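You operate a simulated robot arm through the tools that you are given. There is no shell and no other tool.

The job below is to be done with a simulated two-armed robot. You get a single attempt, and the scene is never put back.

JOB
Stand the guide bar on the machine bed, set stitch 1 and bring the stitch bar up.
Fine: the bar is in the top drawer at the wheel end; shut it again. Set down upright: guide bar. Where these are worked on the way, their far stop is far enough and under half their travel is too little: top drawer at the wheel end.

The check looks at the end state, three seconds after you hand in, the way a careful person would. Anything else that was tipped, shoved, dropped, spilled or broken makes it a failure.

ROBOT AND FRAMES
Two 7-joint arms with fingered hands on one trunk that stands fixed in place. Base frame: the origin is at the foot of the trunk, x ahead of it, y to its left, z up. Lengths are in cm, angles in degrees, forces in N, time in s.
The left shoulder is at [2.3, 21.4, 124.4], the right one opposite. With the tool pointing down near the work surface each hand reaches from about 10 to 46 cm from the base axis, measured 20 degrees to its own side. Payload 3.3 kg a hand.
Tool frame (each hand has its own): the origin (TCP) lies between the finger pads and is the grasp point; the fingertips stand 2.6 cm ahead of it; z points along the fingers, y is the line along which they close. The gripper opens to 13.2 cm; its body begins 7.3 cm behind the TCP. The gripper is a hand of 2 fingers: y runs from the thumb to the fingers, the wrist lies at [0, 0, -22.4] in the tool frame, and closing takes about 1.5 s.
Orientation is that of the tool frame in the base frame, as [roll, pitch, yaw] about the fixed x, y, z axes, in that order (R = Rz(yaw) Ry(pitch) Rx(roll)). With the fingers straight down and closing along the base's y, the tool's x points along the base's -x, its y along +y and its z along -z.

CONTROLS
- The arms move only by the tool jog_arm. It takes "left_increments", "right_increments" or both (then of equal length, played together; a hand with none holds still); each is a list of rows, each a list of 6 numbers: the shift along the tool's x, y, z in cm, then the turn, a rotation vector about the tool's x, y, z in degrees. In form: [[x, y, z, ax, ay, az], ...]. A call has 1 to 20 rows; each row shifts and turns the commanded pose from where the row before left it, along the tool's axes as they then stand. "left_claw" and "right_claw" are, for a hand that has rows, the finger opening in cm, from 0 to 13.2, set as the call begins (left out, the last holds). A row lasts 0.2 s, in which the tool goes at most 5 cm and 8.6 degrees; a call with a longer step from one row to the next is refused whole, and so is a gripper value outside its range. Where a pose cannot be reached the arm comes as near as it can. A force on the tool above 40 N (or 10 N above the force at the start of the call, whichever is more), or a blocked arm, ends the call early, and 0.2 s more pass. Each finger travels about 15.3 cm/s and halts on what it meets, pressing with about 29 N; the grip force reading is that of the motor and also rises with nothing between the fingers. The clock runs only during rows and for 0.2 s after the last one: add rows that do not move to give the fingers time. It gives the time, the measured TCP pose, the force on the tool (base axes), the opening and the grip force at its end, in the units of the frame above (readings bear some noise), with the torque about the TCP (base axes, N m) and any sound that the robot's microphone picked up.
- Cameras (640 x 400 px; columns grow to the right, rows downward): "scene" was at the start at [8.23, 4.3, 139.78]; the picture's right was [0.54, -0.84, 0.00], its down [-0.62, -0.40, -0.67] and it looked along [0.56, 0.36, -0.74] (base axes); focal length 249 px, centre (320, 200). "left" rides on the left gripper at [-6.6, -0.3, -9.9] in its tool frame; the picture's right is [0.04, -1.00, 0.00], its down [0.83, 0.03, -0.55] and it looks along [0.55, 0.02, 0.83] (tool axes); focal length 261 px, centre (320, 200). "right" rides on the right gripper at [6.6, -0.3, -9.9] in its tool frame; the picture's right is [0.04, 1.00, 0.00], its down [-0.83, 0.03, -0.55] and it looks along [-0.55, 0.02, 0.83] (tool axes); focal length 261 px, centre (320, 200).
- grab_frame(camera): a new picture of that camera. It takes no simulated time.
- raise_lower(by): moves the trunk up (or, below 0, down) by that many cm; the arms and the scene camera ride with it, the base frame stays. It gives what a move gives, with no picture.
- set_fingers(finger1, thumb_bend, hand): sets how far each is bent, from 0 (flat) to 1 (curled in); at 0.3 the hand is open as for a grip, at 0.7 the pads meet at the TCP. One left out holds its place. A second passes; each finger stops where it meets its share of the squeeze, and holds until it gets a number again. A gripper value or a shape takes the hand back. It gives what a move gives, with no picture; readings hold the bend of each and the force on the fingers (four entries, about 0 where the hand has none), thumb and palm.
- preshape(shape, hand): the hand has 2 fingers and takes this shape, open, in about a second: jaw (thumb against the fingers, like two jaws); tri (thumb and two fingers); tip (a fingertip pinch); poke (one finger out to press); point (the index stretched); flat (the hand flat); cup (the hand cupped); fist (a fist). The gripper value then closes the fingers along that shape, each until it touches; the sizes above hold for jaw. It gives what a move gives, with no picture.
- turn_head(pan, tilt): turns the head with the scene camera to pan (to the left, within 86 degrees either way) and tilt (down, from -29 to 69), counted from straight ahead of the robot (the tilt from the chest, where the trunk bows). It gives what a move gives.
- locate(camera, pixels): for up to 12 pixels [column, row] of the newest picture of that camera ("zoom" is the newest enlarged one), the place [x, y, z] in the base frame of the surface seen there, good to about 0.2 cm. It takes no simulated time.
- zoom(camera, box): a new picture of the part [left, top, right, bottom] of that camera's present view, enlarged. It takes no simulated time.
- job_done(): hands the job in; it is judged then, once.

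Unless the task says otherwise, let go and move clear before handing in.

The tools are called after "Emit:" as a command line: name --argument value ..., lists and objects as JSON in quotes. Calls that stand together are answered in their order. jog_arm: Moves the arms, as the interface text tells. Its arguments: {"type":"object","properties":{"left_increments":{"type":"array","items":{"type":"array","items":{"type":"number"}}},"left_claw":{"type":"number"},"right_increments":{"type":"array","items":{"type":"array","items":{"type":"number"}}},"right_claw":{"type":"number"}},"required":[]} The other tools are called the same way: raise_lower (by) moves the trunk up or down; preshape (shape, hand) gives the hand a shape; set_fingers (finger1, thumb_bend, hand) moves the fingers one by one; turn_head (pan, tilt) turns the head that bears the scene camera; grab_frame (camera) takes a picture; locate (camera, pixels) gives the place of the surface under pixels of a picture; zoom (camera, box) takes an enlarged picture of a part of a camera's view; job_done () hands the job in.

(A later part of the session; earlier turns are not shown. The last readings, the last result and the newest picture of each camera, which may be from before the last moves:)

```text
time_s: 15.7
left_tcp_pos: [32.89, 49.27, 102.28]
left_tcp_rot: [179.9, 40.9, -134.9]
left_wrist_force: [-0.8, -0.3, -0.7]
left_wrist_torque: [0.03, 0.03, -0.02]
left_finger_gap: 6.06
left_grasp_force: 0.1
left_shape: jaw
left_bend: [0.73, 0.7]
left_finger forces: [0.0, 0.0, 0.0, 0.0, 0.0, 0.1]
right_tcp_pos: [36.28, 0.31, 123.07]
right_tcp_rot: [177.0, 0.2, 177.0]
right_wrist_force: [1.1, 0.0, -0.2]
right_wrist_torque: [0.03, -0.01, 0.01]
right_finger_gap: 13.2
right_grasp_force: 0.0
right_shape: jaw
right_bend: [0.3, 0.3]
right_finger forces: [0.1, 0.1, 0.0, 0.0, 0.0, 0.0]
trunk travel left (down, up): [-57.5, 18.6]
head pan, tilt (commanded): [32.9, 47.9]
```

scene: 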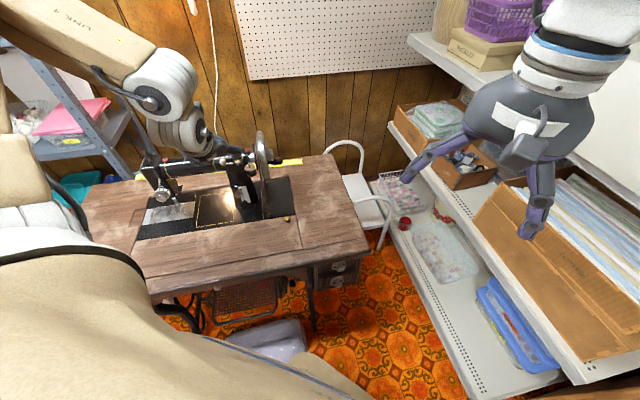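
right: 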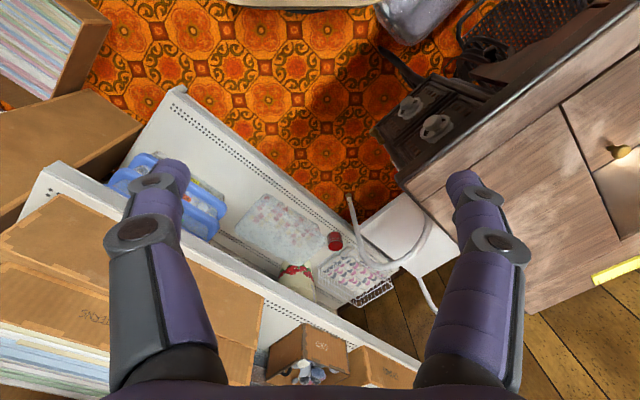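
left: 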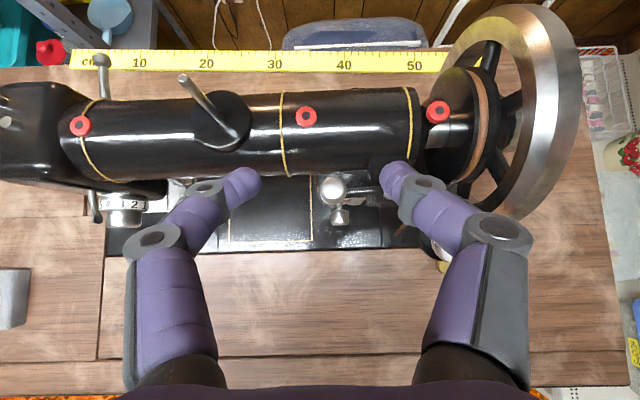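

The hand tracks well with no reach warnings (V≈58.1, z≈102.3). I'll continue down in small checked steps.

Emit:
jog_arm --left_increments '[[3.38, 0, 2.36, 0, 0, 0], [3.0, 0, 2.69, 0, 0, 0]]'

Emit:
grab_frame --camera "left"

```text
time_s: 16.3
left_tcp_pos: [31.93, 48.72, 94.85]
left_tcp_rot: [-179.8, 40.7, -135.0]
left_wrist_force: [-0.6, 0.1, 0.7]
left_wrist_torque: [-0.02, -0.01, 0.03]
left_finger_gap: 6.04
left_grasp_force: 0.0
left_shape: jaw
left_bend: [0.73, 0.7]
left_finger forces: [0.0, 0.1, 0.0, 0.0, 0.0, 0.1]
left hand out of reach, approached as far as the arm can: row 2
right_tcp_pos: [36.01, 0.17, 122.93]
right_tcp_rot: [176.9, 0.1, 176.9]
right_wrist_force: [0.6, 0.5, -0.5]
right_wrist_torque: [0.03, -0.03, -0.01]
right_finger_gap: 13.18
right_grasp_force: 0.0
right_shape: jaw
right_bend: [0.3, 0.3]
right_finger forces: [0.0, 0.0, 0.1, 0.0, 0.1, 0.1]
trunk travel left (down, up): [-57.5, 18.6]
head pan, tilt (commanded): [32.9, 47.9]
```

```text
taken
```

left: 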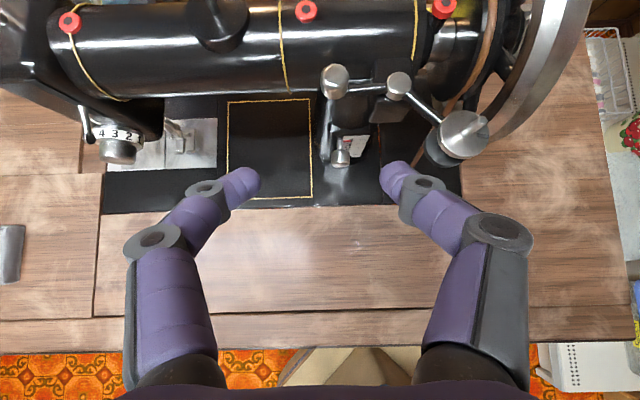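

Moving straight down at this tilt runs into a joint limit, but nothing is touched. I'll instead close the fingers, stand the hand steeper (30° from vertical), and use the closed fingertips to press the knob down from in front of the thread guide.

Emit:
jog_arm --left_increments '[[0, 0, 0, 0, 5.5, 0], [0, 0, 0, 0, 5.5, 0], [0, 0, 0, 0, 0, 0], [0, 0, 0, 0, 0, 0], [0, 0, 0, 0, 0, 0]]' --left_claw 0

Emit:
grab_frame --camera "left"

```text
time_s: 17.5
left_tcp_pos: [31.9, 48.88, 94.98]
left_tcp_rot: [179.9, 30.0, -134.9]
left_wrist_force: [0.0, -0.8, 0.8]
left_wrist_torque: [0.02, -0.01, 0.05]
left_finger_gap: 0.0
left_grasp_force: 29.3
left_shape: jaw
left_bend: [0.63, 0.7]
left_finger forces: [0.0, 0.1, 0.0, 0.0, 0.1, 0.0]
right_tcp_pos: [36.04, 0.31, 122.97]
right_tcp_rot: [177.0, 0.2, 176.9]
right_wrist_force: [-1.0, -0.9, 0.6]
right_wrist_torque: [-0.01, -0.03, 0.02]
right_finger_gap: 13.17
right_grasp_force: 0.0
right_shape: jaw
right_bend: [0.3, 0.3]
right_finger forces: [0.0, 0.1, 0.1, 0.0, 0.1, 0.0]
trunk travel left (down, up): [-57.5, 18.6]
head pan, tilt (commanded): [32.9, 47.9]
```

```text
taken
```

left: 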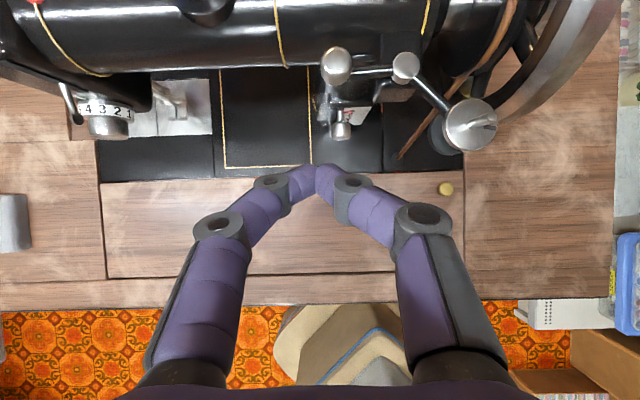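

The closed fingers meet at about U=-12 with knuckles bowing out sideways, which would come close to the bobbin winder. I'll see what the slimmer "poke" shape looks like.

Emit:
preshape --hand "left" --shape "poke"

Emit:
grab_frame --camera "left"

Emit:
grab_frame --camera "scene"

```text
time_s: 18.4
left_tcp_pos: [31.86, 48.83, 94.92]
left_tcp_rot: [-180.0, 30.0, -134.9]
left_wrist_force: [-1.0, 0.5, 0.1]
left_wrist_torque: [0.0, 0.03, -0.01]
left_finger_gap: 0.0
left_grasp_force: 0.1
left_shape: poke
left_bend: [1.0, 0.44]
left_finger forces: [0.0, 0.1, 0.0, 0.0, 0.0, 0.0]
right_tcp_pos: [36.11, 0.2, 122.99]
right_tcp_rot: [177.0, 0.1, 176.9]
right_wrist_force: [-0.2, 0.5, 0.5]
right_wrist_torque: [0.01, -0.03, 0.0]
right_finger_gap: 13.23
right_grasp_force: 0.0
right_shape: jaw
right_bend: [0.3, 0.3]
right_finger forces: [0.1, 0.1, 0.0, 0.1, 0.0, 0.0]
trunk travel left (down, up): [-57.5, 18.6]
head pan, tilt (commanded): [32.9, 47.9]
```

```text
taken
```

left: 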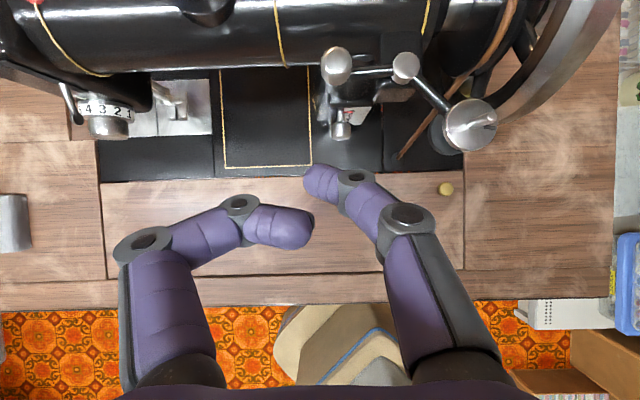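

```text
taken
```

scene: 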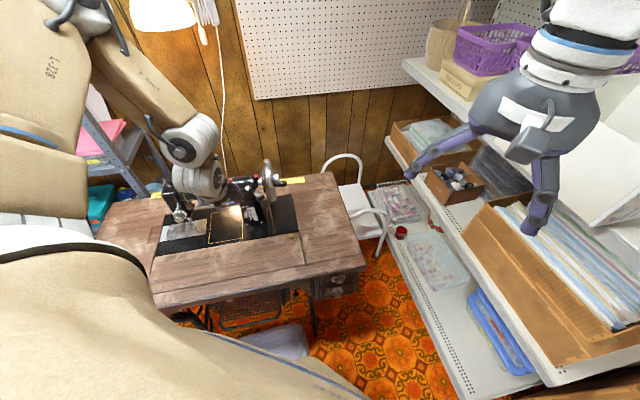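

Poke only curls one finger and the other still bows outward, so I'll go back to closed jaws. I'll turn the hand back to yaw 0, where the knuckles stay clear of the winder and the arm posture is more natural.

Emit:
preshape --hand "left" --shape "jaw"

Emit:
jog_arm --left_increments '[[0, 0, 0, 3.75, 0, 6.5], [0, 0, 0, 3.75, 0, 6.5], [0, 0, 0, 3.75, 0, 6.5], [0, 0, 0, 3.75, 0, 6.5], [0, 0, 0, 3.75, 0, 6.5], [0, 0, 0, 3.75, 0, 6.5], [0, 0, 0, 0, 0, 0]]' --left_claw 0

Emit:
grab_frame --camera "left"

Emit:
grab_frame --camera "scene"

```text
time_s: 19.3
left_tcp_pos: [31.86, 48.7, 95.02]
left_tcp_rot: [180.0, 29.8, -134.9]
left_wrist_force: [0.4, -0.1, -0.7]
left_wrist_torque: [0.02, 0.0, -0.02]
left_finger_gap: 13.19
left_grasp_force: 0.1
left_shape: jaw
left_bend: [0.3, 0.3]
left_finger forces: [0.1, 0.0, 0.0, 0.1, 0.1, 0.0]
right_tcp_pos: [36.06, 0.28, 123.03]
right_tcp_rot: [177.0, 0.0, 177.0]
right_wrist_force: [0.3, -0.6, -0.3]
right_wrist_torque: [0.02, -0.02, -0.02]
right_finger_gap: 13.21
right_grasp_force: 0.1
right_shape: jaw
right_bend: [0.3, 0.3]
right_finger forces: [0.1, 0.0, 0.0, 0.1, 0.1, 0.0]
trunk travel left (down, up): [-57.5, 18.6]
head pan, tilt (commanded): [32.9, 47.9]
```

```text
time_s: 20.9
left_tcp_pos: [31.87, 48.76, 94.92]
left_tcp_rot: [180.0, 30.0, 179.9]
left_wrist_force: [-0.2, 0.0, -0.1]
left_wrist_torque: [-0.01, 0.0, 0.01]
left_finger_gap: 0.0
left_grasp_force: 29.3
left_shape: jaw
left_bend: [0.62, 0.7]
left_finger forces: [0.1, 0.0, 0.0, 0.0, 0.1, 0.1]
right_tcp_pos: [36.09, 0.32, 123.04]
right_tcp_rot: [177.1, 0.1, 177.0]
right_wrist_force: [-0.2, -0.4, -0.6]
right_wrist_torque: [-0.02, 0.01, 0.03]
right_finger_gap: 13.16
right_grasp_force: 0.0
right_shape: jaw
right_bend: [0.3, 0.3]
right_finger forces: [0.0, 0.1, 0.0, 0.0, 0.0, 0.0]
trunk travel left (down, up): [-57.5, 18.6]
head pan, tilt (commanded): [32.9, 47.9]
```

```text
taken
```

left: 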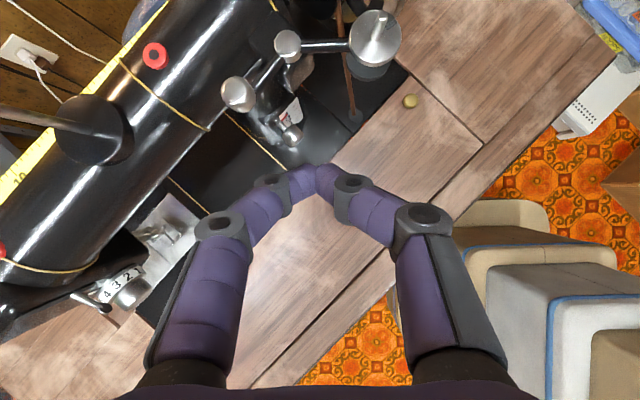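

```text
taken
```

scene: 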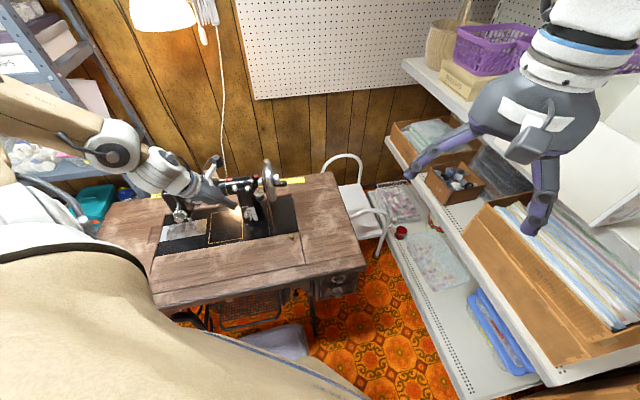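

The arm is now in an easy posture and the left camera sees the knob at (290,125). I'll check the arm casting's front surface near the finger knuckles before going in.

Emit:
locate --camera "left" --pixels '[[290, 135], [285, 118], [230, 95], [205, 130], [150, 190], [90, 255], [170, 90], [240, 95], [375, 35], [365, 65], [290, 45], [130, 120]]'

Emit:
zoom --camera "left" --box '[230, 80, 390, 180]'

```text
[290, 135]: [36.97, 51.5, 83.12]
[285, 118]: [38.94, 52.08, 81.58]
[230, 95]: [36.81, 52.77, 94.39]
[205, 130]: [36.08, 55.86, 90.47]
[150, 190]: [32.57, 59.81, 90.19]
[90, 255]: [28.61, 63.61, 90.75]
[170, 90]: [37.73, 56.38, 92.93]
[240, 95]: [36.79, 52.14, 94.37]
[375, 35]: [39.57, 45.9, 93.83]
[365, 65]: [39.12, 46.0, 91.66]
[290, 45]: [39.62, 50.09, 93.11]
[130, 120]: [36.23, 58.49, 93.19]
```

```text
4.00 times, centred on (310, 130) of left
```

zoom: 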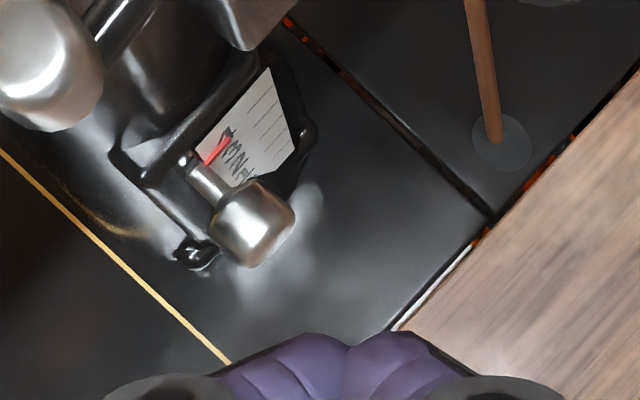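

The casting front is at V≈65 and the winder at about U=-4.5, V=60.3. A 20° yaw keeps both knuckles clear, so I'll turn there and bring the closed fingertips just above the knob.

Emit:
jog_arm --left_increments '[[0, 0, 0, -3.33, 0, -5.77], [0, 0, 0, -3.33, 0, -5.77], [0, 0, 0, -3.33, 0, -5.77], [-0.25, 0.19, 2.6, 0, 0, 0], [-0.25, 0.19, 2.6, 0, 0, 0], [-0.25, 0.19, 2.6, 0, 0, 0]]'

Emit:
grab_frame --camera "left"

Emit:
zoom --camera "scene" --box '[160, 140, 320, 240]'

```text
time_s: 22.3
left_tcp_pos: [36.03, 50.73, 88.56]
left_tcp_rot: [179.9, 29.9, -160.0]
left_wrist_force: [-0.3, 0.2, -0.8]
left_wrist_torque: [-0.01, -0.04, 0.03]
left_finger_gap: 0.0
left_grasp_force: 29.1
left_shape: jaw
left_bend: [0.62, 0.7]
left_finger forces: [0.0, 0.1, 0.0, 0.0, 0.1, 0.1]
right_tcp_pos: [36.09, 0.33, 122.97]
right_tcp_rot: [177.0, 0.1, 176.9]
right_wrist_force: [-0.6, 0.8, -0.4]
right_wrist_torque: [0.0, -0.02, 0.0]
right_finger_gap: 13.18
right_grasp_force: 0.0
right_shape: jaw
right_bend: [0.3, 0.3]
right_finger forces: [0.0, 0.0, 0.0, 0.0, 0.0, 0.0]
trunk travel left (down, up): [-57.5, 18.6]
head pan, tilt (commanded): [32.9, 47.9]
```

```text
taken
```

left: 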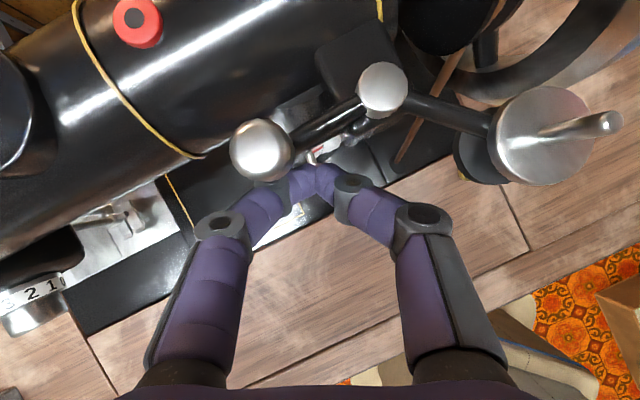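

```text
4.00 times, centred on (240, 190) of scene
```

zoom: 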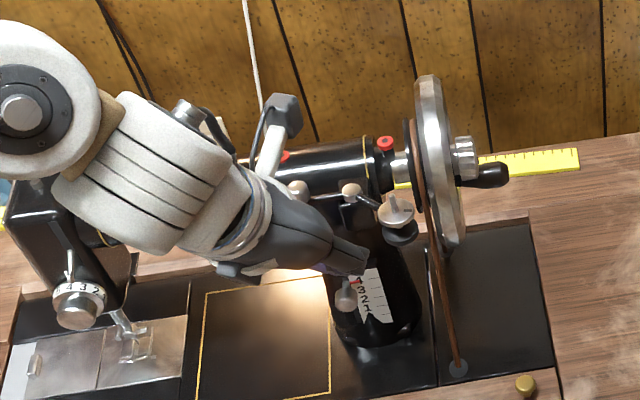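

The hand is hovering and the scene view still shows the knob and plate at zoom (345,295). I'll zoom tighter to see how the tips line up.

Emit:
zoom --camera "scene" --box '[230, 195, 278, 225]'

Emit:
zoom --camera "left" --box '[260, 110, 388, 190]'

Emit:
locate --camera "left" --pixels '[[318, 168], [325, 172], [312, 158], [300, 180], [265, 150], [335, 180]]'

```text
13.33 times, centred on (254, 210) of scene
```

zoom: 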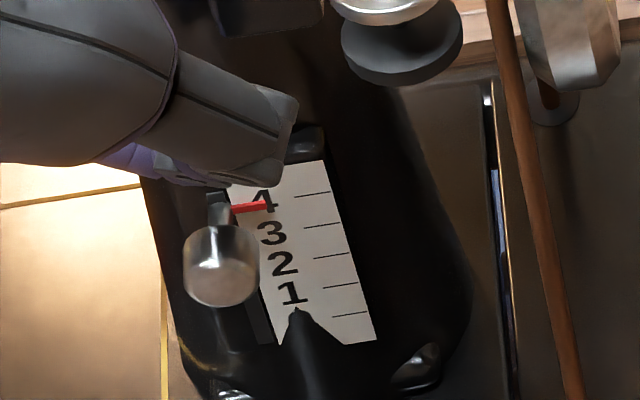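

```text
5.00 times, centred on (324, 150) of left
```

zoom: 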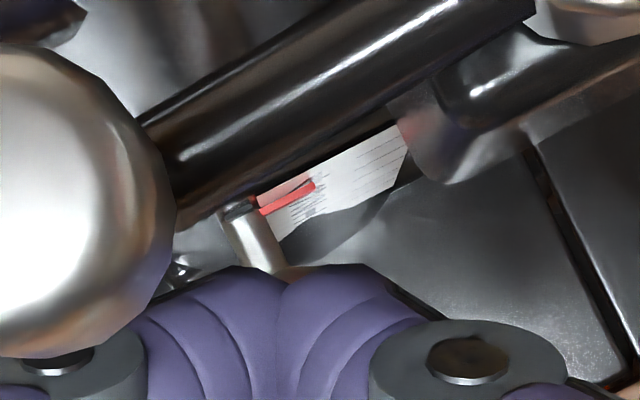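

```text
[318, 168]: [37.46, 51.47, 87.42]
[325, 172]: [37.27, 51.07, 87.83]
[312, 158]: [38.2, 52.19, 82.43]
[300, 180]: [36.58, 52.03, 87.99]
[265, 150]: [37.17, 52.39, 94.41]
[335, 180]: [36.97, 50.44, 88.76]
```

The tips are centred over the knob stem (zoom pixel 255,240). I'll descend to just above contact, then press in small steps.

Emit:
jog_arm --left_increments '[[0.5, 0, 0.866, 0, 0, 0], [0.5, 0, 0.866, 0, 0, 0], [0.4, 0, 0.693, 0, 0, 0]]'

Emit:
zoom --camera "scene" --box '[230, 195, 278, 225]'

```text
time_s: 23.1
left_tcp_pos: [35.88, 50.9, 85.74]
left_tcp_rot: [180.0, 30.0, -159.9]
left_wrist_force: [0.2, -0.2, -0.6]
left_wrist_torque: [0.02, -0.01, 0.02]
left_finger_gap: 0.02
left_grasp_force: 29.3
left_shape: jaw
left_bend: [0.62, 0.7]
left_finger forces: [0.0, 0.0, 0.0, 0.0, 0.1, 0.0]
right_tcp_pos: [36.12, 0.26, 122.9]
right_tcp_rot: [176.9, 0.1, 176.9]
right_wrist_force: [0.4, -0.9, 0.1]
right_wrist_torque: [0.0, 0.01, 0.0]
right_finger_gap: 13.18
right_grasp_force: 0.0
right_shape: jaw
right_bend: [0.3, 0.3]
right_finger forces: [0.0, 0.0, 0.0, 0.1, 0.0, 0.1]
trunk travel left (down, up): [-57.5, 18.6]
head pan, tilt (commanded): [32.9, 47.9]
```

```text
13.33 times, centred on (254, 210) of scene
```

zoom: 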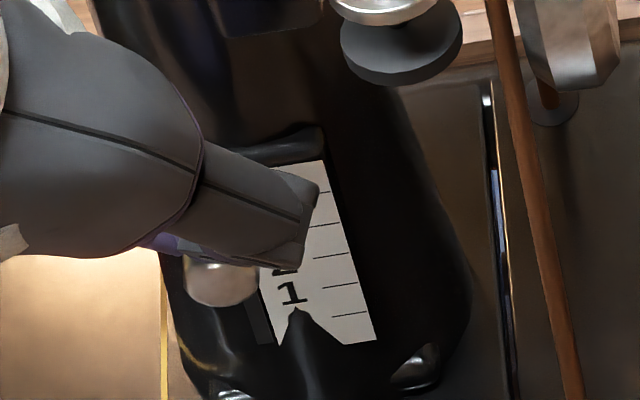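

No contact yet; the knob is still at zoom (220,285). I'll press down another 1.5 cm.

Emit:
jog_arm --left_increments '[[0.25, 0, 0.433, 0, 0, 0], [0.25, 0, 0.433, 0, 0, 0], [0.25, 0, 0.433, 0, 0, 0]]'

Emit:
zoom --camera "scene" --box '[230, 195, 278, 225]'

```text
time_s: 23.9
left_tcp_pos: [35.89, 51.06, 84.27]
left_tcp_rot: [-179.9, 30.0, -160.0]
left_wrist_force: [-1.1, 0.6, 3.3]
left_wrist_torque: [0.05, 0.0, 0.02]
left_finger_gap: 0.02
left_grasp_force: 29.1
left_shape: jaw
left_bend: [0.62, 0.7]
left_finger forces: [0.0, 0.1, 0.0, 0.0, 0.0, 0.0]
right_tcp_pos: [36.03, 0.24, 122.87]
right_tcp_rot: [177.1, 0.2, 176.9]
right_wrist_force: [1.0, 0.2, -0.8]
right_wrist_torque: [0.01, -0.04, 0.03]
right_finger_gap: 13.2
right_grasp_force: 0.0
right_shape: jaw
right_bend: [0.3, 0.3]
right_finger forces: [0.1, 0.0, 0.0, 0.0, 0.1, 0.0]
trunk travel left (down, up): [-57.5, 18.6]
head pan, tilt (commanded): [32.9, 47.9]
```

```text
13.33 times, centred on (254, 210) of scene
```

zoom: 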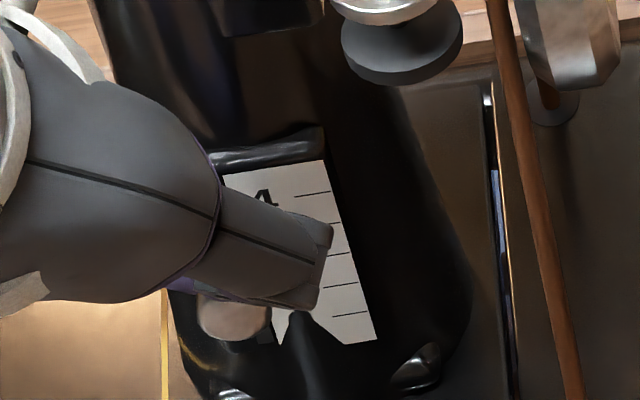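

The knob is moving (bottom edge went from row 306 to about 340, about one division) with a light 3.3 N. I'll push about 1.9 cm further, then lift off to read the pointer.

Emit:
jog_arm --left_increments '[[0.25, 0, 0.433, 0, 0, 0], [0.25, 0, 0.433, 0, 0, 0], [0.25, 0, 0.433, 0, 0, 0], [0.2, 0, 0.346, 0, 0, 0]]'

Emit:
jog_arm --left_increments '[[-0.5, 0, -0.866, 0, 0, 0], [-1.0, 0, -1.732, 0, 0, 0], [-1.0, 0, -1.732, 0, 0, 0], [-0.5, 0, -1.2, 0, 0, 0]]'

Emit:
zoom --camera "scene" --box '[230, 195, 278, 225]'

```text
time_s: 24.9
left_tcp_pos: [35.78, 50.84, 82.36]
left_tcp_rot: [179.9, 29.9, -160.0]
left_wrist_force: [0.1, 0.6, -0.7]
left_wrist_torque: [0.01, -0.03, -0.01]
left_finger_gap: 0.0
left_grasp_force: 29.3
left_shape: jaw
left_bend: [0.62, 0.7]
left_finger forces: [0.0, 0.0, 0.0, 0.0, 0.0, 0.0]
right_tcp_pos: [36.07, 0.33, 122.93]
right_tcp_rot: [177.0, 0.1, 176.9]
right_wrist_force: [1.4, -1.1, 0.4]
right_wrist_torque: [-0.05, -0.02, -0.01]
right_finger_gap: 13.21
right_grasp_force: 0.0
right_shape: jaw
right_bend: [0.3, 0.3]
right_finger forces: [0.0, 0.0, 0.0, 0.0, 0.1, 0.1]
trunk travel left (down, up): [-57.5, 18.6]
head pan, tilt (commanded): [32.9, 47.9]
```

```text
time_s: 25.9
left_tcp_pos: [35.65, 50.84, 88.86]
left_tcp_rot: [180.0, 30.0, -159.9]
left_wrist_force: [-0.3, 0.0, 0.1]
left_wrist_torque: [-0.01, 0.02, 0.01]
left_finger_gap: 0.01
left_grasp_force: 29.1
left_shape: jaw
left_bend: [0.62, 0.7]
left_finger forces: [0.0, 0.0, 0.1, 0.1, 0.1, 0.0]
right_tcp_pos: [36.05, 0.32, 123.01]
right_tcp_rot: [177.0, 0.2, 176.9]
right_wrist_force: [0.2, 0.0, -0.7]
right_wrist_torque: [0.01, 0.0, 0.0]
right_finger_gap: 13.18
right_grasp_force: 0.0
right_shape: jaw
right_bend: [0.3, 0.3]
right_finger forces: [0.1, 0.0, 0.0, 0.0, 0.0, 0.0]
trunk travel left (down, up): [-57.5, 18.6]
head pan, tilt (commanded): [32.9, 47.9]
```

```text
13.33 times, centred on (254, 210) of scene
```

zoom: 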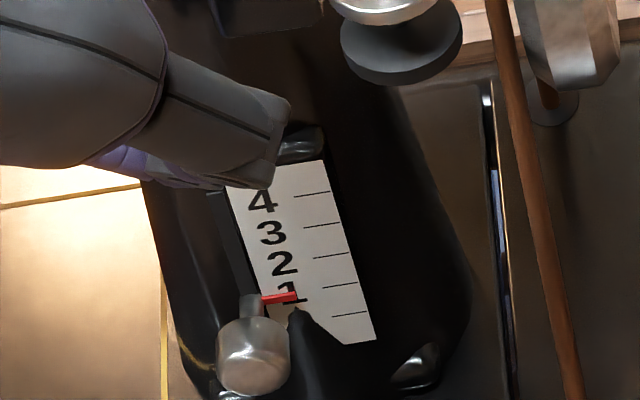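

The red pointer now sits at 1 (zoom pixel 280,297). I'll confirm with measured heights of the pointer and the marks.

Emit:
locate --camera "zoom" --pixels '[[275, 299], [290, 296], [344, 285], [334, 256], [350, 314], [312, 194], [250, 355], [267, 300]]'

Emit:
zoom --camera "scene" --box '[242, 205, 266, 220]'

```text
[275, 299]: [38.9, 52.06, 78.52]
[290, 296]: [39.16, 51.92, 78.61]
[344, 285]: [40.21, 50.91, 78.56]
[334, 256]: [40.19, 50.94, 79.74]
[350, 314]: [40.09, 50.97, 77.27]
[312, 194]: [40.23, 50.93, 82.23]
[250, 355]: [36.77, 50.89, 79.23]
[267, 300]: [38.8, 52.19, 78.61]
```

```text
16.00 times, centred on (254, 212) of scene
```

zoom: 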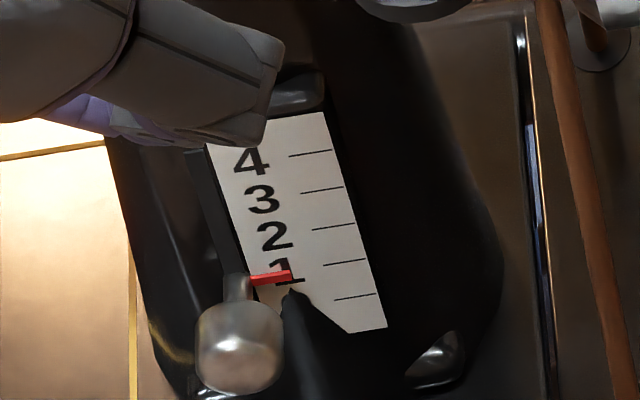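

Pointer z = 78.5-78.6 against the 1 mark's 78.56, so the stitch setting is done. I'll back the left hand away and examine the wheel.

Emit:
jog_arm --left_increments '[[1.5, 0, -2, 0, 0, 0], [1.5, 0, -2, 0, 0, 0], [1.5, 0, -2, 0, 0, 0], [1.5, 0, -2, 0, 0, 0]]'

Emit:
zoom --camera "scene" --box '[230, 145, 326, 205]'

Emit:
grab_frame --camera "left"

```text
time_s: 26.9
left_tcp_pos: [27.0, 47.76, 92.61]
left_tcp_rot: [179.9, 30.0, -159.9]
left_wrist_force: [-0.4, 0.2, 0.3]
left_wrist_torque: [-0.01, -0.01, 0.0]
left_finger_gap: 0.0
left_grasp_force: 28.2
left_shape: jaw
left_bend: [0.62, 0.7]
left_finger forces: [0.1, 0.1, 0.0, 0.1, 0.0, 0.0]
right_tcp_pos: [36.12, 0.15, 122.92]
right_tcp_rot: [177.1, 0.1, 177.0]
right_wrist_force: [0.6, -1.0, 0.1]
right_wrist_torque: [0.02, 0.01, 0.03]
right_finger_gap: 13.19
right_grasp_force: 0.0
right_shape: jaw
right_bend: [0.3, 0.3]
right_finger forces: [0.1, 0.0, 0.0, 0.0, 0.0, 0.0]
trunk travel left (down, up): [-57.5, 18.6]
head pan, tilt (commanded): [32.9, 47.9]
```

```text
6.67 times, centred on (278, 175) of scene
```

zoom: 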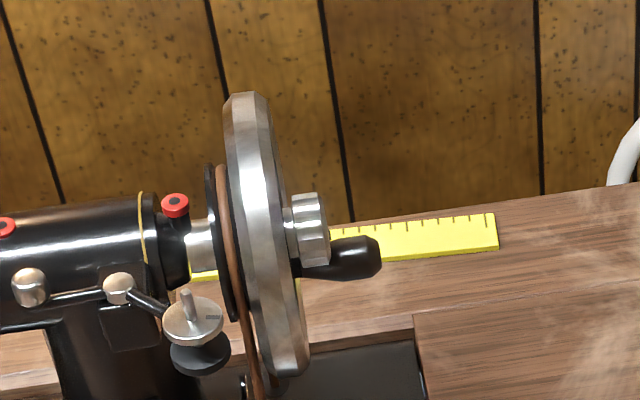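

```text
taken
```

left: 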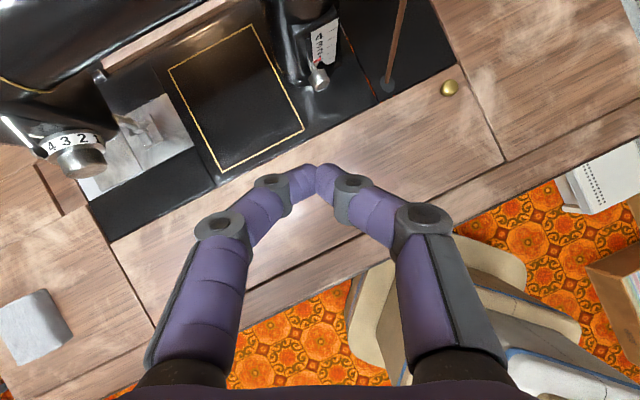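

The hand is clear. I'll measure the wheel rim, hub and crank handle from this scene zoom.

Emit:
zoom --camera "scene" --box '[230, 145, 326, 205]'

Emit:
locate --camera "zoom" --pixels '[[240, 100], [255, 130], [262, 200], [275, 280], [298, 368], [318, 225], [315, 262], [345, 245], [345, 258], [345, 270], [375, 255], [205, 335]]'

Emit:
zoom --camera "right" --box '[440, 40, 640, 220]'

```text
6.67 times, centred on (278, 175) of scene
```

zoom: 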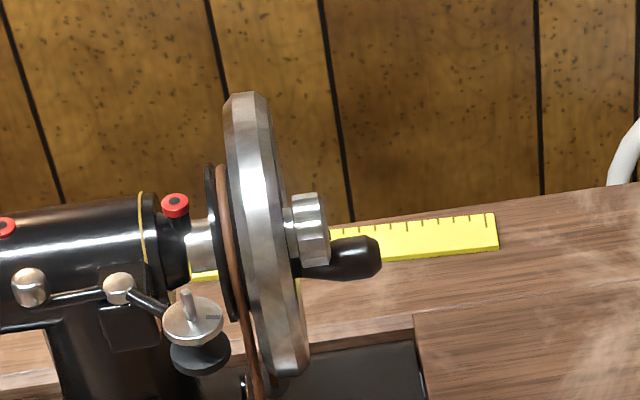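

```text
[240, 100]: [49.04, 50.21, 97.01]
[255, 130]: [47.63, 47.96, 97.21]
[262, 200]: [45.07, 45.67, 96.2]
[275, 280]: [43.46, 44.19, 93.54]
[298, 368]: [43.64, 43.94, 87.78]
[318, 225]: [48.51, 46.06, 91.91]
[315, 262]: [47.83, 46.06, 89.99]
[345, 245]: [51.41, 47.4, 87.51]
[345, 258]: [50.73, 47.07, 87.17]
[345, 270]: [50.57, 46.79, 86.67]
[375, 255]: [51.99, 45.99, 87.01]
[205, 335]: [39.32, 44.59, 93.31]
```

```text
2.22 times, centred on (540, 130) of right
```

zoom: 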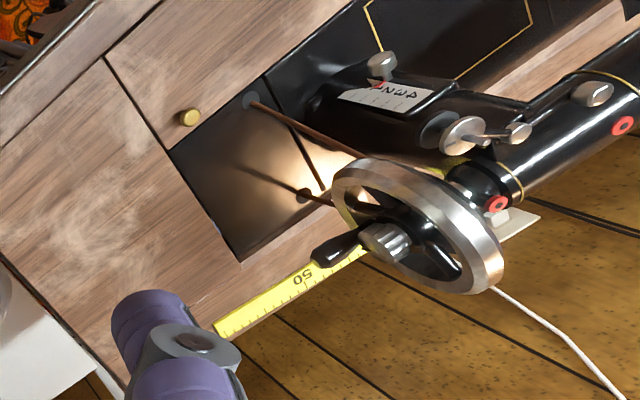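

The wheel centre works out to V≈68.1, z≈90.7 (radius 6.7), with the crank handle cantilevered toward the wheel end at about V=70, z=86.7, U from 1 to 4.6. My plan is to straddle the free end of the handle and carry it round to the top, so I'll bring the left hand past the wheel end, clear of the machine.

Emit:
jog_arm --left_increments '[[-1.465, -3.62, 0.85, 0, 0, 0], [-1.465, -3.62, 0.85, 0, 0, 0], [-1.465, -3.62, 0.85, 0, 0, 0], [-2.78, -3.17, -1.86, 0, 0, 0], [-2.78, -3.17, -1.86, 0, 0, 0], [-2.78, -3.17, -1.86, 0, 0, 0]]'

Emit:
raise_lower --by -8

Emit:
grab_frame --camera "scene"

Emit:
grab_frame --camera "left"

```text
time_s: 28.3
left_tcp_pos: [43.0, 31.81, 101.57]
left_tcp_rot: [179.8, 30.0, -159.9]
left_wrist_force: [0.2, -0.4, 0.0]
left_wrist_torque: [0.0, -0.02, 0.01]
left_finger_gap: 0.0
left_grasp_force: 29.2
left_shape: jaw
left_bend: [0.62, 0.7]
left_finger forces: [0.1, 0.0, 0.0, 0.0, 0.1, 0.0]
right_tcp_pos: [36.12, 0.29, 123.0]
right_tcp_rot: [176.9, 0.1, 177.0]
right_wrist_force: [-0.7, 0.3, -0.5]
right_wrist_torque: [0.03, 0.01, 0.03]
right_finger_gap: 13.18
right_grasp_force: 0.1
right_shape: jaw
right_bend: [0.3, 0.3]
right_finger forces: [0.0, 0.1, 0.1, 0.0, 0.0, 0.0]
trunk travel left (down, up): [-57.5, 18.6]
head pan, tilt (commanded): [32.9, 47.9]
```

```text
time_s: 29.4
left_tcp_pos: [43.05, 31.81, 93.56]
left_tcp_rot: [-179.9, 30.0, -160.0]
left_wrist_force: [-0.3, 0.6, 0.4]
left_wrist_torque: [-0.03, -0.03, -0.02]
left_finger_gap: 0.0
left_grasp_force: 28.7
left_shape: jaw
left_bend: [0.62, 0.7]
left_finger forces: [0.1, 0.0, 0.0, 0.1, 0.1, 0.0]
right_tcp_pos: [35.85, 0.56, 114.77]
right_tcp_rot: [177.3, 0.2, 177.3]
right_wrist_force: [0.0, -0.2, 0.5]
right_wrist_torque: [-0.01, 0.01, 0.02]
right_finger_gap: 13.18
right_grasp_force: 0.1
right_shape: jaw
right_bend: [0.3, 0.3]
right_finger forces: [0.0, 0.0, 0.0, 0.0, 0.0, 0.1]
trunk travel left (down, up): [-49.5, 26.6]
head pan, tilt (commanded): [32.9, 47.9]
```

```text
taken
```

scene: 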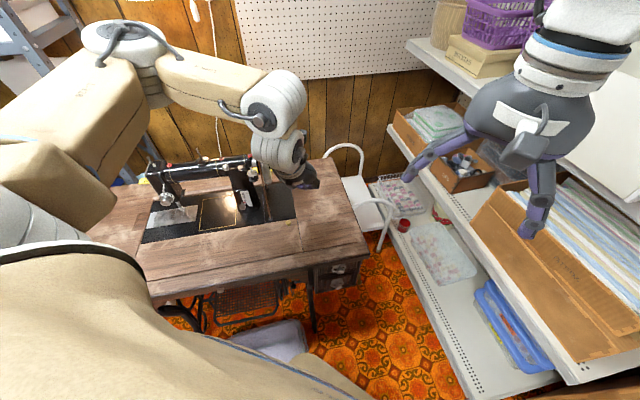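

```text
taken
```

left: 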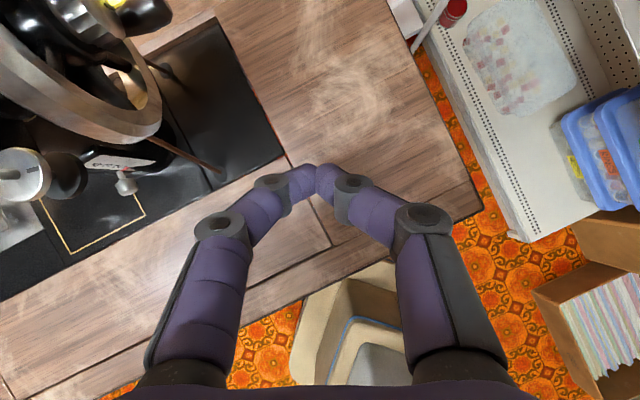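

The posture is open with the forearm extended. I'll move a little further forward past the wheel end and yaw the hand to point toward the back-left.

Emit:
jog_arm --left_increments '[[-2.51, -0.3, 1.45, 0, 0, 0], [-2.51, -0.3, 1.45, 0, 0, 0], [0, 0, 0, -4, 0, -6.93], [0, 0, 0, -4, 0, -6.93], [0, 0, 0, -4, 0, -6.93], [0, 0, 0, -4, 0, -6.93], [0, 0, 0, -4, 0, -6.93]]'

Emit:
grab_frame --camera "left"

```text
time_s: 31.1
left_tcp_pos: [48.83, 33.18, 93.6]
left_tcp_rot: [-180.0, 30.1, -119.8]
left_wrist_force: [-0.2, -0.3, 1.6]
left_wrist_torque: [0.02, 0.01, 0.01]
left_finger_gap: 0.0
left_grasp_force: 29.2
left_shape: jaw
left_bend: [0.62, 0.7]
left_finger forces: [0.0, 0.0, 0.0, 0.1, 0.2, 0.1]
right_tcp_pos: [35.96, 0.53, 114.73]
right_tcp_rot: [177.4, 0.0, 177.3]
right_wrist_force: [-0.2, -0.3, -0.2]
right_wrist_torque: [-0.01, 0.01, 0.02]
right_finger_gap: 13.21
right_grasp_force: 0.0
right_shape: jaw
right_bend: [0.3, 0.3]
right_finger forces: [0.0, 0.0, 0.0, 0.0, 0.0, 0.0]
trunk travel left (down, up): [-49.5, 26.6]
head pan, tilt (commanded): [32.9, 47.9]
```

```text
taken
```

left: 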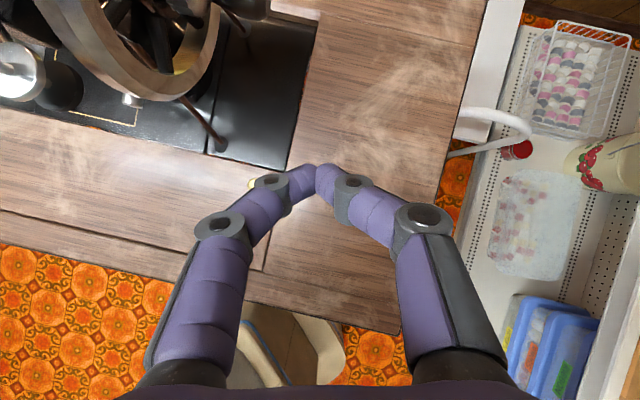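

Reachable so far. Now I'll tilt the hand forward to 60° and roll it 90° so the jaws close across the crank handle, staying clear at the wheel end.

Emit:
jog_arm --left_increments '[[0, 0, 0, 0, -7.5, 0], [0, 0, 0, 0, -7.5, 0], [0, 0, 0, 0, -7.5, 0], [0, 0, 0, 0, -7.5, 0]]'

Emit:
jog_arm --left_increments '[[0, 0, 0, 0, 0, 8.2], [0, 0, 0, 0, 0, 8.2], [0, 0, 0, 0, 0, 8.2], [0, 0, 0, 0, 0, 8.2], [0, 0, 0, 0, 0, 8.2], [0, 0, 0, 0, 0, 8.2]]'

Emit:
grab_frame --camera "scene"

Emit:
grab_frame --camera "left"

```text
time_s: 32.0
left_tcp_pos: [50.13, 33.74, 93.71]
left_tcp_rot: [-179.6, 58.8, -119.9]
left_wrist_force: [0.3, -0.3, -0.6]
left_wrist_torque: [0.0, 0.01, 0.02]
left_finger_gap: 0.02
left_grasp_force: 28.6
left_shape: jaw
left_bend: [0.62, 0.7]
left_finger forces: [0.0, 0.1, 0.1, 0.1, 0.0, 0.0]
left hand out of reach, approached as far as the arm can: row 4
right_tcp_pos: [35.97, 0.59, 114.75]
right_tcp_rot: [177.4, 0.1, 177.3]
right_wrist_force: [-0.4, 1.1, -0.2]
right_wrist_torque: [-0.01, -0.01, -0.04]
right_finger_gap: 13.19
right_grasp_force: 0.0
right_shape: jaw
right_bend: [0.3, 0.3]
right_finger forces: [0.1, 0.0, 0.1, 0.0, 0.1, 0.0]
trunk travel left (down, up): [-49.5, 26.6]
head pan, tilt (commanded): [32.9, 47.9]
```

```text
time_s: 33.5
left_tcp_pos: [50.89, 33.98, 93.7]
left_tcp_rot: [127.9, 34.1, 173.5]
left_wrist_force: [-0.3, -0.1, 0.1]
left_wrist_torque: [-0.01, 0.0, -0.02]
left_finger_gap: 0.0
left_grasp_force: 28.6
left_shape: jaw
left_bend: [0.62, 0.7]
left_finger forces: [0.0, 0.0, 0.0, 0.0, 0.0, 0.1]
left hand out of reach, approached as far as the arm can: row 1
right_tcp_pos: [35.93, 0.44, 114.73]
right_tcp_rot: [177.4, 0.1, 177.2]
right_wrist_force: [0.1, -0.5, 0.5]
right_wrist_torque: [0.04, 0.02, -0.01]
right_finger_gap: 13.17
right_grasp_force: 0.0
right_shape: jaw
right_bend: [0.3, 0.3]
right_finger forces: [0.1, 0.0, 0.0, 0.0, 0.0, 0.0]
trunk travel left (down, up): [-49.5, 26.6]
head pan, tilt (commanded): [32.9, 47.9]
```

```text
taken
```

scene: 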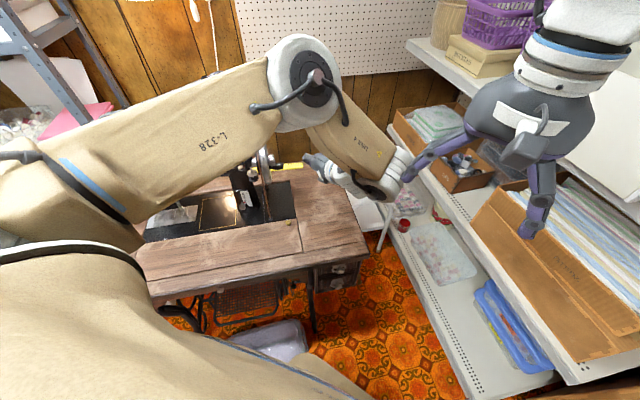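

```text
taken
```

left: 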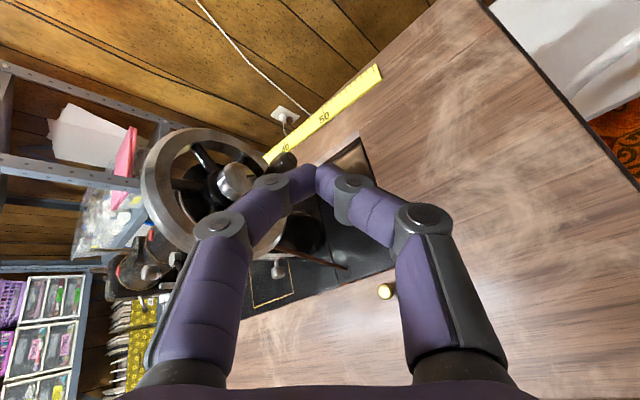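

The wheel and crank are now visible from the wheel end (left picture, handle by the fingertip at 285,160). I'll move the right hand away a bit for clearance, and finish the roll of the left hand.

Emit:
jog_arm --left_increments '[[0, 0, 0, 0, 0, 8.2], [0, 0, 0, 0, 0, 8.2], [0, 0, 0, 0, 0, 8.2], [0, 0, 0, 0, 0, 8.2], [0, 0, 0, 0, 0, 8.2]]' --right_increments '[[0, -2.4, 0, 0, 0, 0], [0, -2.4, 0, 0, 0, 0], [0, -2.4, 0, 0, 0, 0], [0, -2.4, 0, 0, 0, 0], [0, -2.4, 0, 0, 0, 0]]'

Emit:
grab_frame --camera "left"

Emit:
grab_frame --camera "scene"

```text
time_s: 34.6
left_tcp_pos: [50.99, 33.93, 93.68]
left_tcp_rot: [120.5, -0.3, 149.7]
left_wrist_force: [-0.2, 0.2, -0.6]
left_wrist_torque: [0.0, 0.02, -0.01]
left_finger_gap: 0.01
left_grasp_force: 28.9
left_shape: jaw
left_bend: [0.62, 0.7]
left_finger forces: [0.0, 0.0, 0.0, 0.0, 0.0, 0.0]
right_tcp_pos: [35.1, -11.48, 114.2]
right_tcp_rot: [177.5, 0.1, 177.5]
right_wrist_force: [-1.1, -0.6, 0.0]
right_wrist_torque: [0.03, -0.02, 0.01]
right_finger_gap: 13.2
right_grasp_force: 0.1
right_shape: jaw
right_bend: [0.3, 0.3]
right_finger forces: [0.0, 0.0, 0.0, 0.1, 0.1, 0.1]
trunk travel left (down, up): [-49.5, 26.6]
head pan, tilt (commanded): [32.9, 47.9]
```

```text
taken
```

left: 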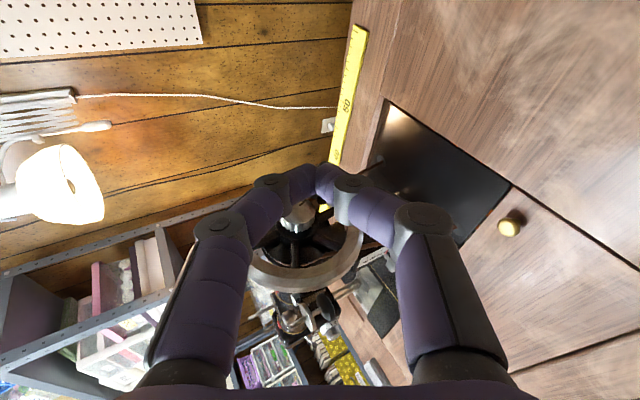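

```text
taken
```

scene: 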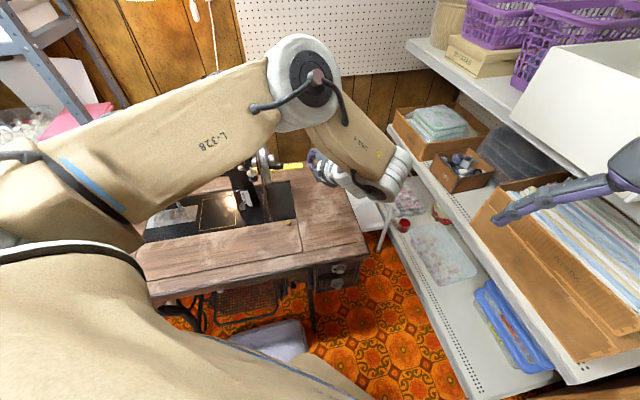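

The roll is complete and the wheel face shows between the fingers at left pixel (300,240). I'll open the jaws to 6 cm and zoom to see the handle.

Emit:
jog_arm --left_increments '[[0, 0, 0, 0, 0, 0], [0, 0, 0, 0, 0, 0], [0, 0, 0, 0, 0, 0], [0, 0, 0, 0, 0, 0]]' --left_claw 6

Emit:
zoom --camera "left" --box '[200, 140, 440, 300]'

Emit:
zoom --camera "scene" --box '[220, 130, 348, 210]'

```text
time_s: 35.6
left_tcp_pos: [50.9, 34.11, 93.75]
left_tcp_rot: [120.5, -0.2, 149.8]
left_wrist_force: [0.5, -0.6, 0.2]
left_wrist_torque: [-0.02, 0.06, 0.0]
left_finger_gap: 5.93
left_grasp_force: 0.0
left_shape: jaw
left_bend: [0.73, 0.7]
left_finger forces: [0.0, 0.0, 0.0, 0.0, 0.0, 0.0]
right_tcp_pos: [35.35, -11.44, 114.28]
right_tcp_rot: [177.5, 0.1, 177.4]
right_wrist_force: [0.6, -0.3, 0.3]
right_wrist_torque: [-0.02, -0.02, 0.02]
right_finger_gap: 13.2
right_grasp_force: 0.1
right_shape: jaw
right_bend: [0.3, 0.3]
right_finger forces: [0.1, 0.1, 0.0, 0.0, 0.0, 0.1]
trunk travel left (down, up): [-49.5, 26.6]
head pan, tilt (commanded): [32.9, 47.9]
```

```text
2.50 times, centred on (320, 220) of left
```

zoom: 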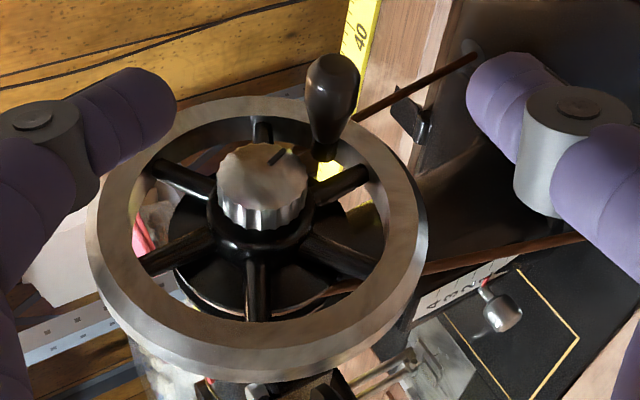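

```text
5.00 times, centred on (284, 170) of scene
```

zoom: 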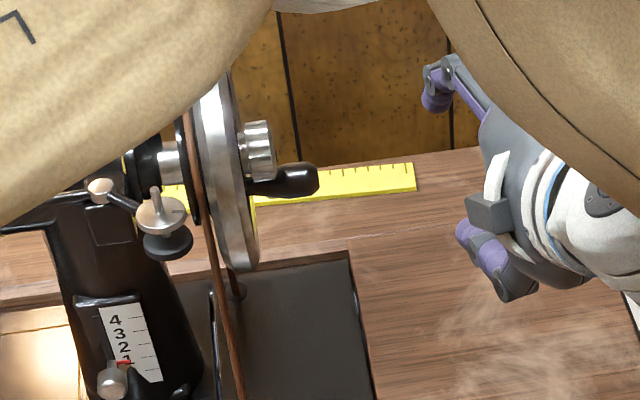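

That is a very clear view: the handle is at zoom (335,100), hub knob at (262,185). I'll measure them.

Emit:
zoom --camera "left" --box '[200, 140, 440, 300]'

Emit:
locate --camera "zoom" --pixels '[[332, 62], [335, 90], [330, 140], [325, 155], [312, 100], [355, 100], [262, 170], [240, 160], [285, 215], [110, 200], [420, 240], [250, 350]]'

Emit:
locate --camera "left" --pixels '[[264, 175], [390, 165], [225, 190], [415, 195], [300, 175], [325, 167]]'

```text
2.50 times, centred on (320, 220) of left
```

zoom: 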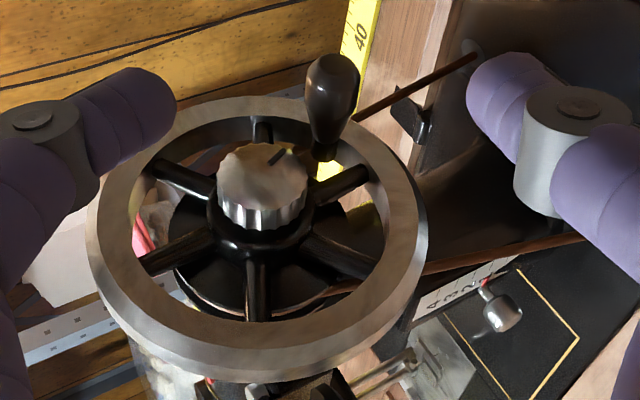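

```text
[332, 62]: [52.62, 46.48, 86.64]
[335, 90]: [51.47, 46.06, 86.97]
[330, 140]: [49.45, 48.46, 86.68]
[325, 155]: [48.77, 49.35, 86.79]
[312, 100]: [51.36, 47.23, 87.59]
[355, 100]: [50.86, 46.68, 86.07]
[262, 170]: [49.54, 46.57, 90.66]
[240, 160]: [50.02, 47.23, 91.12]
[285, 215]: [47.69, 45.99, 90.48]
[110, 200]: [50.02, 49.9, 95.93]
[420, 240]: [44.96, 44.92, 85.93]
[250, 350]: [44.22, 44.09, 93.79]
```

```text
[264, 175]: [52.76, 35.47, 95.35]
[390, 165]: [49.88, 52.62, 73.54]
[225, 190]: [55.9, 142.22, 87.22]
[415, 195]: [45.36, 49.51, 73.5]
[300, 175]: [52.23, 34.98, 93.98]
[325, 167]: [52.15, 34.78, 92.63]
```

The handle end cap is at U=4.3, V=70.1, z=86.6 with radius about 1, and the hub knob ends at U≈2.1. I'll lower the trunk 5 cm for reach and move in beside the handle, still to its right.

Emit:
raise_lower --by -5

Emit:
jog_arm --left_increments '[[0.1, 1.26, 3.25, 0, 0, 0], [0.1, 1.26, 3.25, 0, 0, 0], [0.1, 1.26, 3.25, 0, 0, 0]]'

Emit:
grab_frame --camera "left"

Emit:
zoom --camera "scene" --box '[200, 100, 392, 220]'

```text
time_s: 36.6
left_tcp_pos: [51.01, 34.08, 88.55]
left_tcp_rot: [120.8, -0.3, 149.7]
left_wrist_force: [0.0, -0.1, 0.1]
left_wrist_torque: [0.0, 0.0, -0.05]
left_finger_gap: 5.93
left_grasp_force: 0.1
left_shape: jaw
left_bend: [0.73, 0.7]
left_finger forces: [0.0, 0.1, 0.1, 0.0, 0.1, 0.1]
right_tcp_pos: [35.22, -11.4, 109.19]
right_tcp_rot: [177.4, 0.2, 177.5]
right_wrist_force: [-1.0, 0.3, 0.2]
right_wrist_torque: [0.0, 0.0, 0.03]
right_finger_gap: 13.19
right_grasp_force: 0.1
right_shape: jaw
right_bend: [0.3, 0.3]
right_finger forces: [0.1, 0.0, 0.1, 0.0, 0.0, 0.0]
trunk travel left (down, up): [-44.5, 31.6]
head pan, tilt (commanded): [32.9, 47.9]
```

```text
time_s: 37.4
left_tcp_pos: [56.0, 43.12, 86.7]
left_tcp_rot: [120.9, -0.3, 149.7]
left_wrist_force: [0.6, -0.1, -0.6]
left_wrist_torque: [0.0, 0.05, 0.0]
left_finger_gap: 5.97
left_grasp_force: 0.1
left_shape: jaw
left_bend: [0.73, 0.7]
left_finger forces: [0.0, 0.0, 0.0, 0.0, 0.0, 0.0]
right_tcp_pos: [35.41, -11.35, 109.21]
right_tcp_rot: [177.5, 0.1, 177.3]
right_wrist_force: [-0.1, -0.1, -0.4]
right_wrist_torque: [-0.03, 0.02, 0.0]
right_finger_gap: 13.18
right_grasp_force: 0.1
right_shape: jaw
right_bend: [0.3, 0.3]
right_finger forces: [0.1, 0.0, 0.0, 0.1, 0.0, 0.0]
trunk travel left (down, up): [-44.5, 31.6]
head pan, tilt (commanded): [32.9, 47.9]
```

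```text
taken
```

left: 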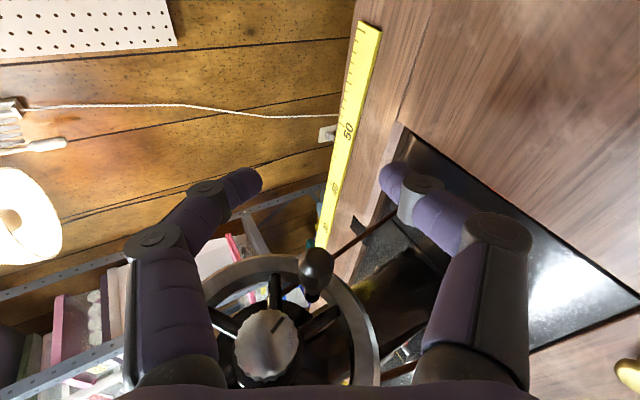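

```text
3.33 times, centred on (296, 160) of scene
```

zoom: 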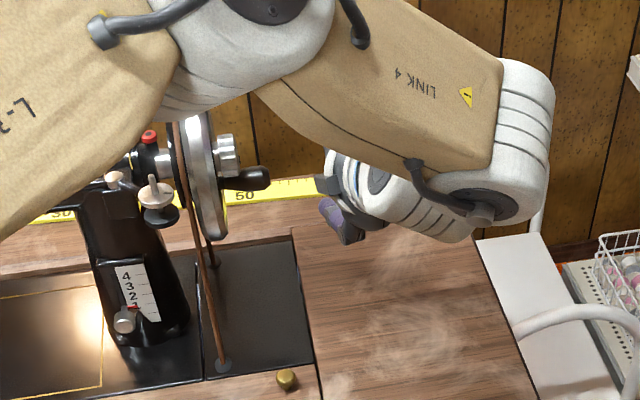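

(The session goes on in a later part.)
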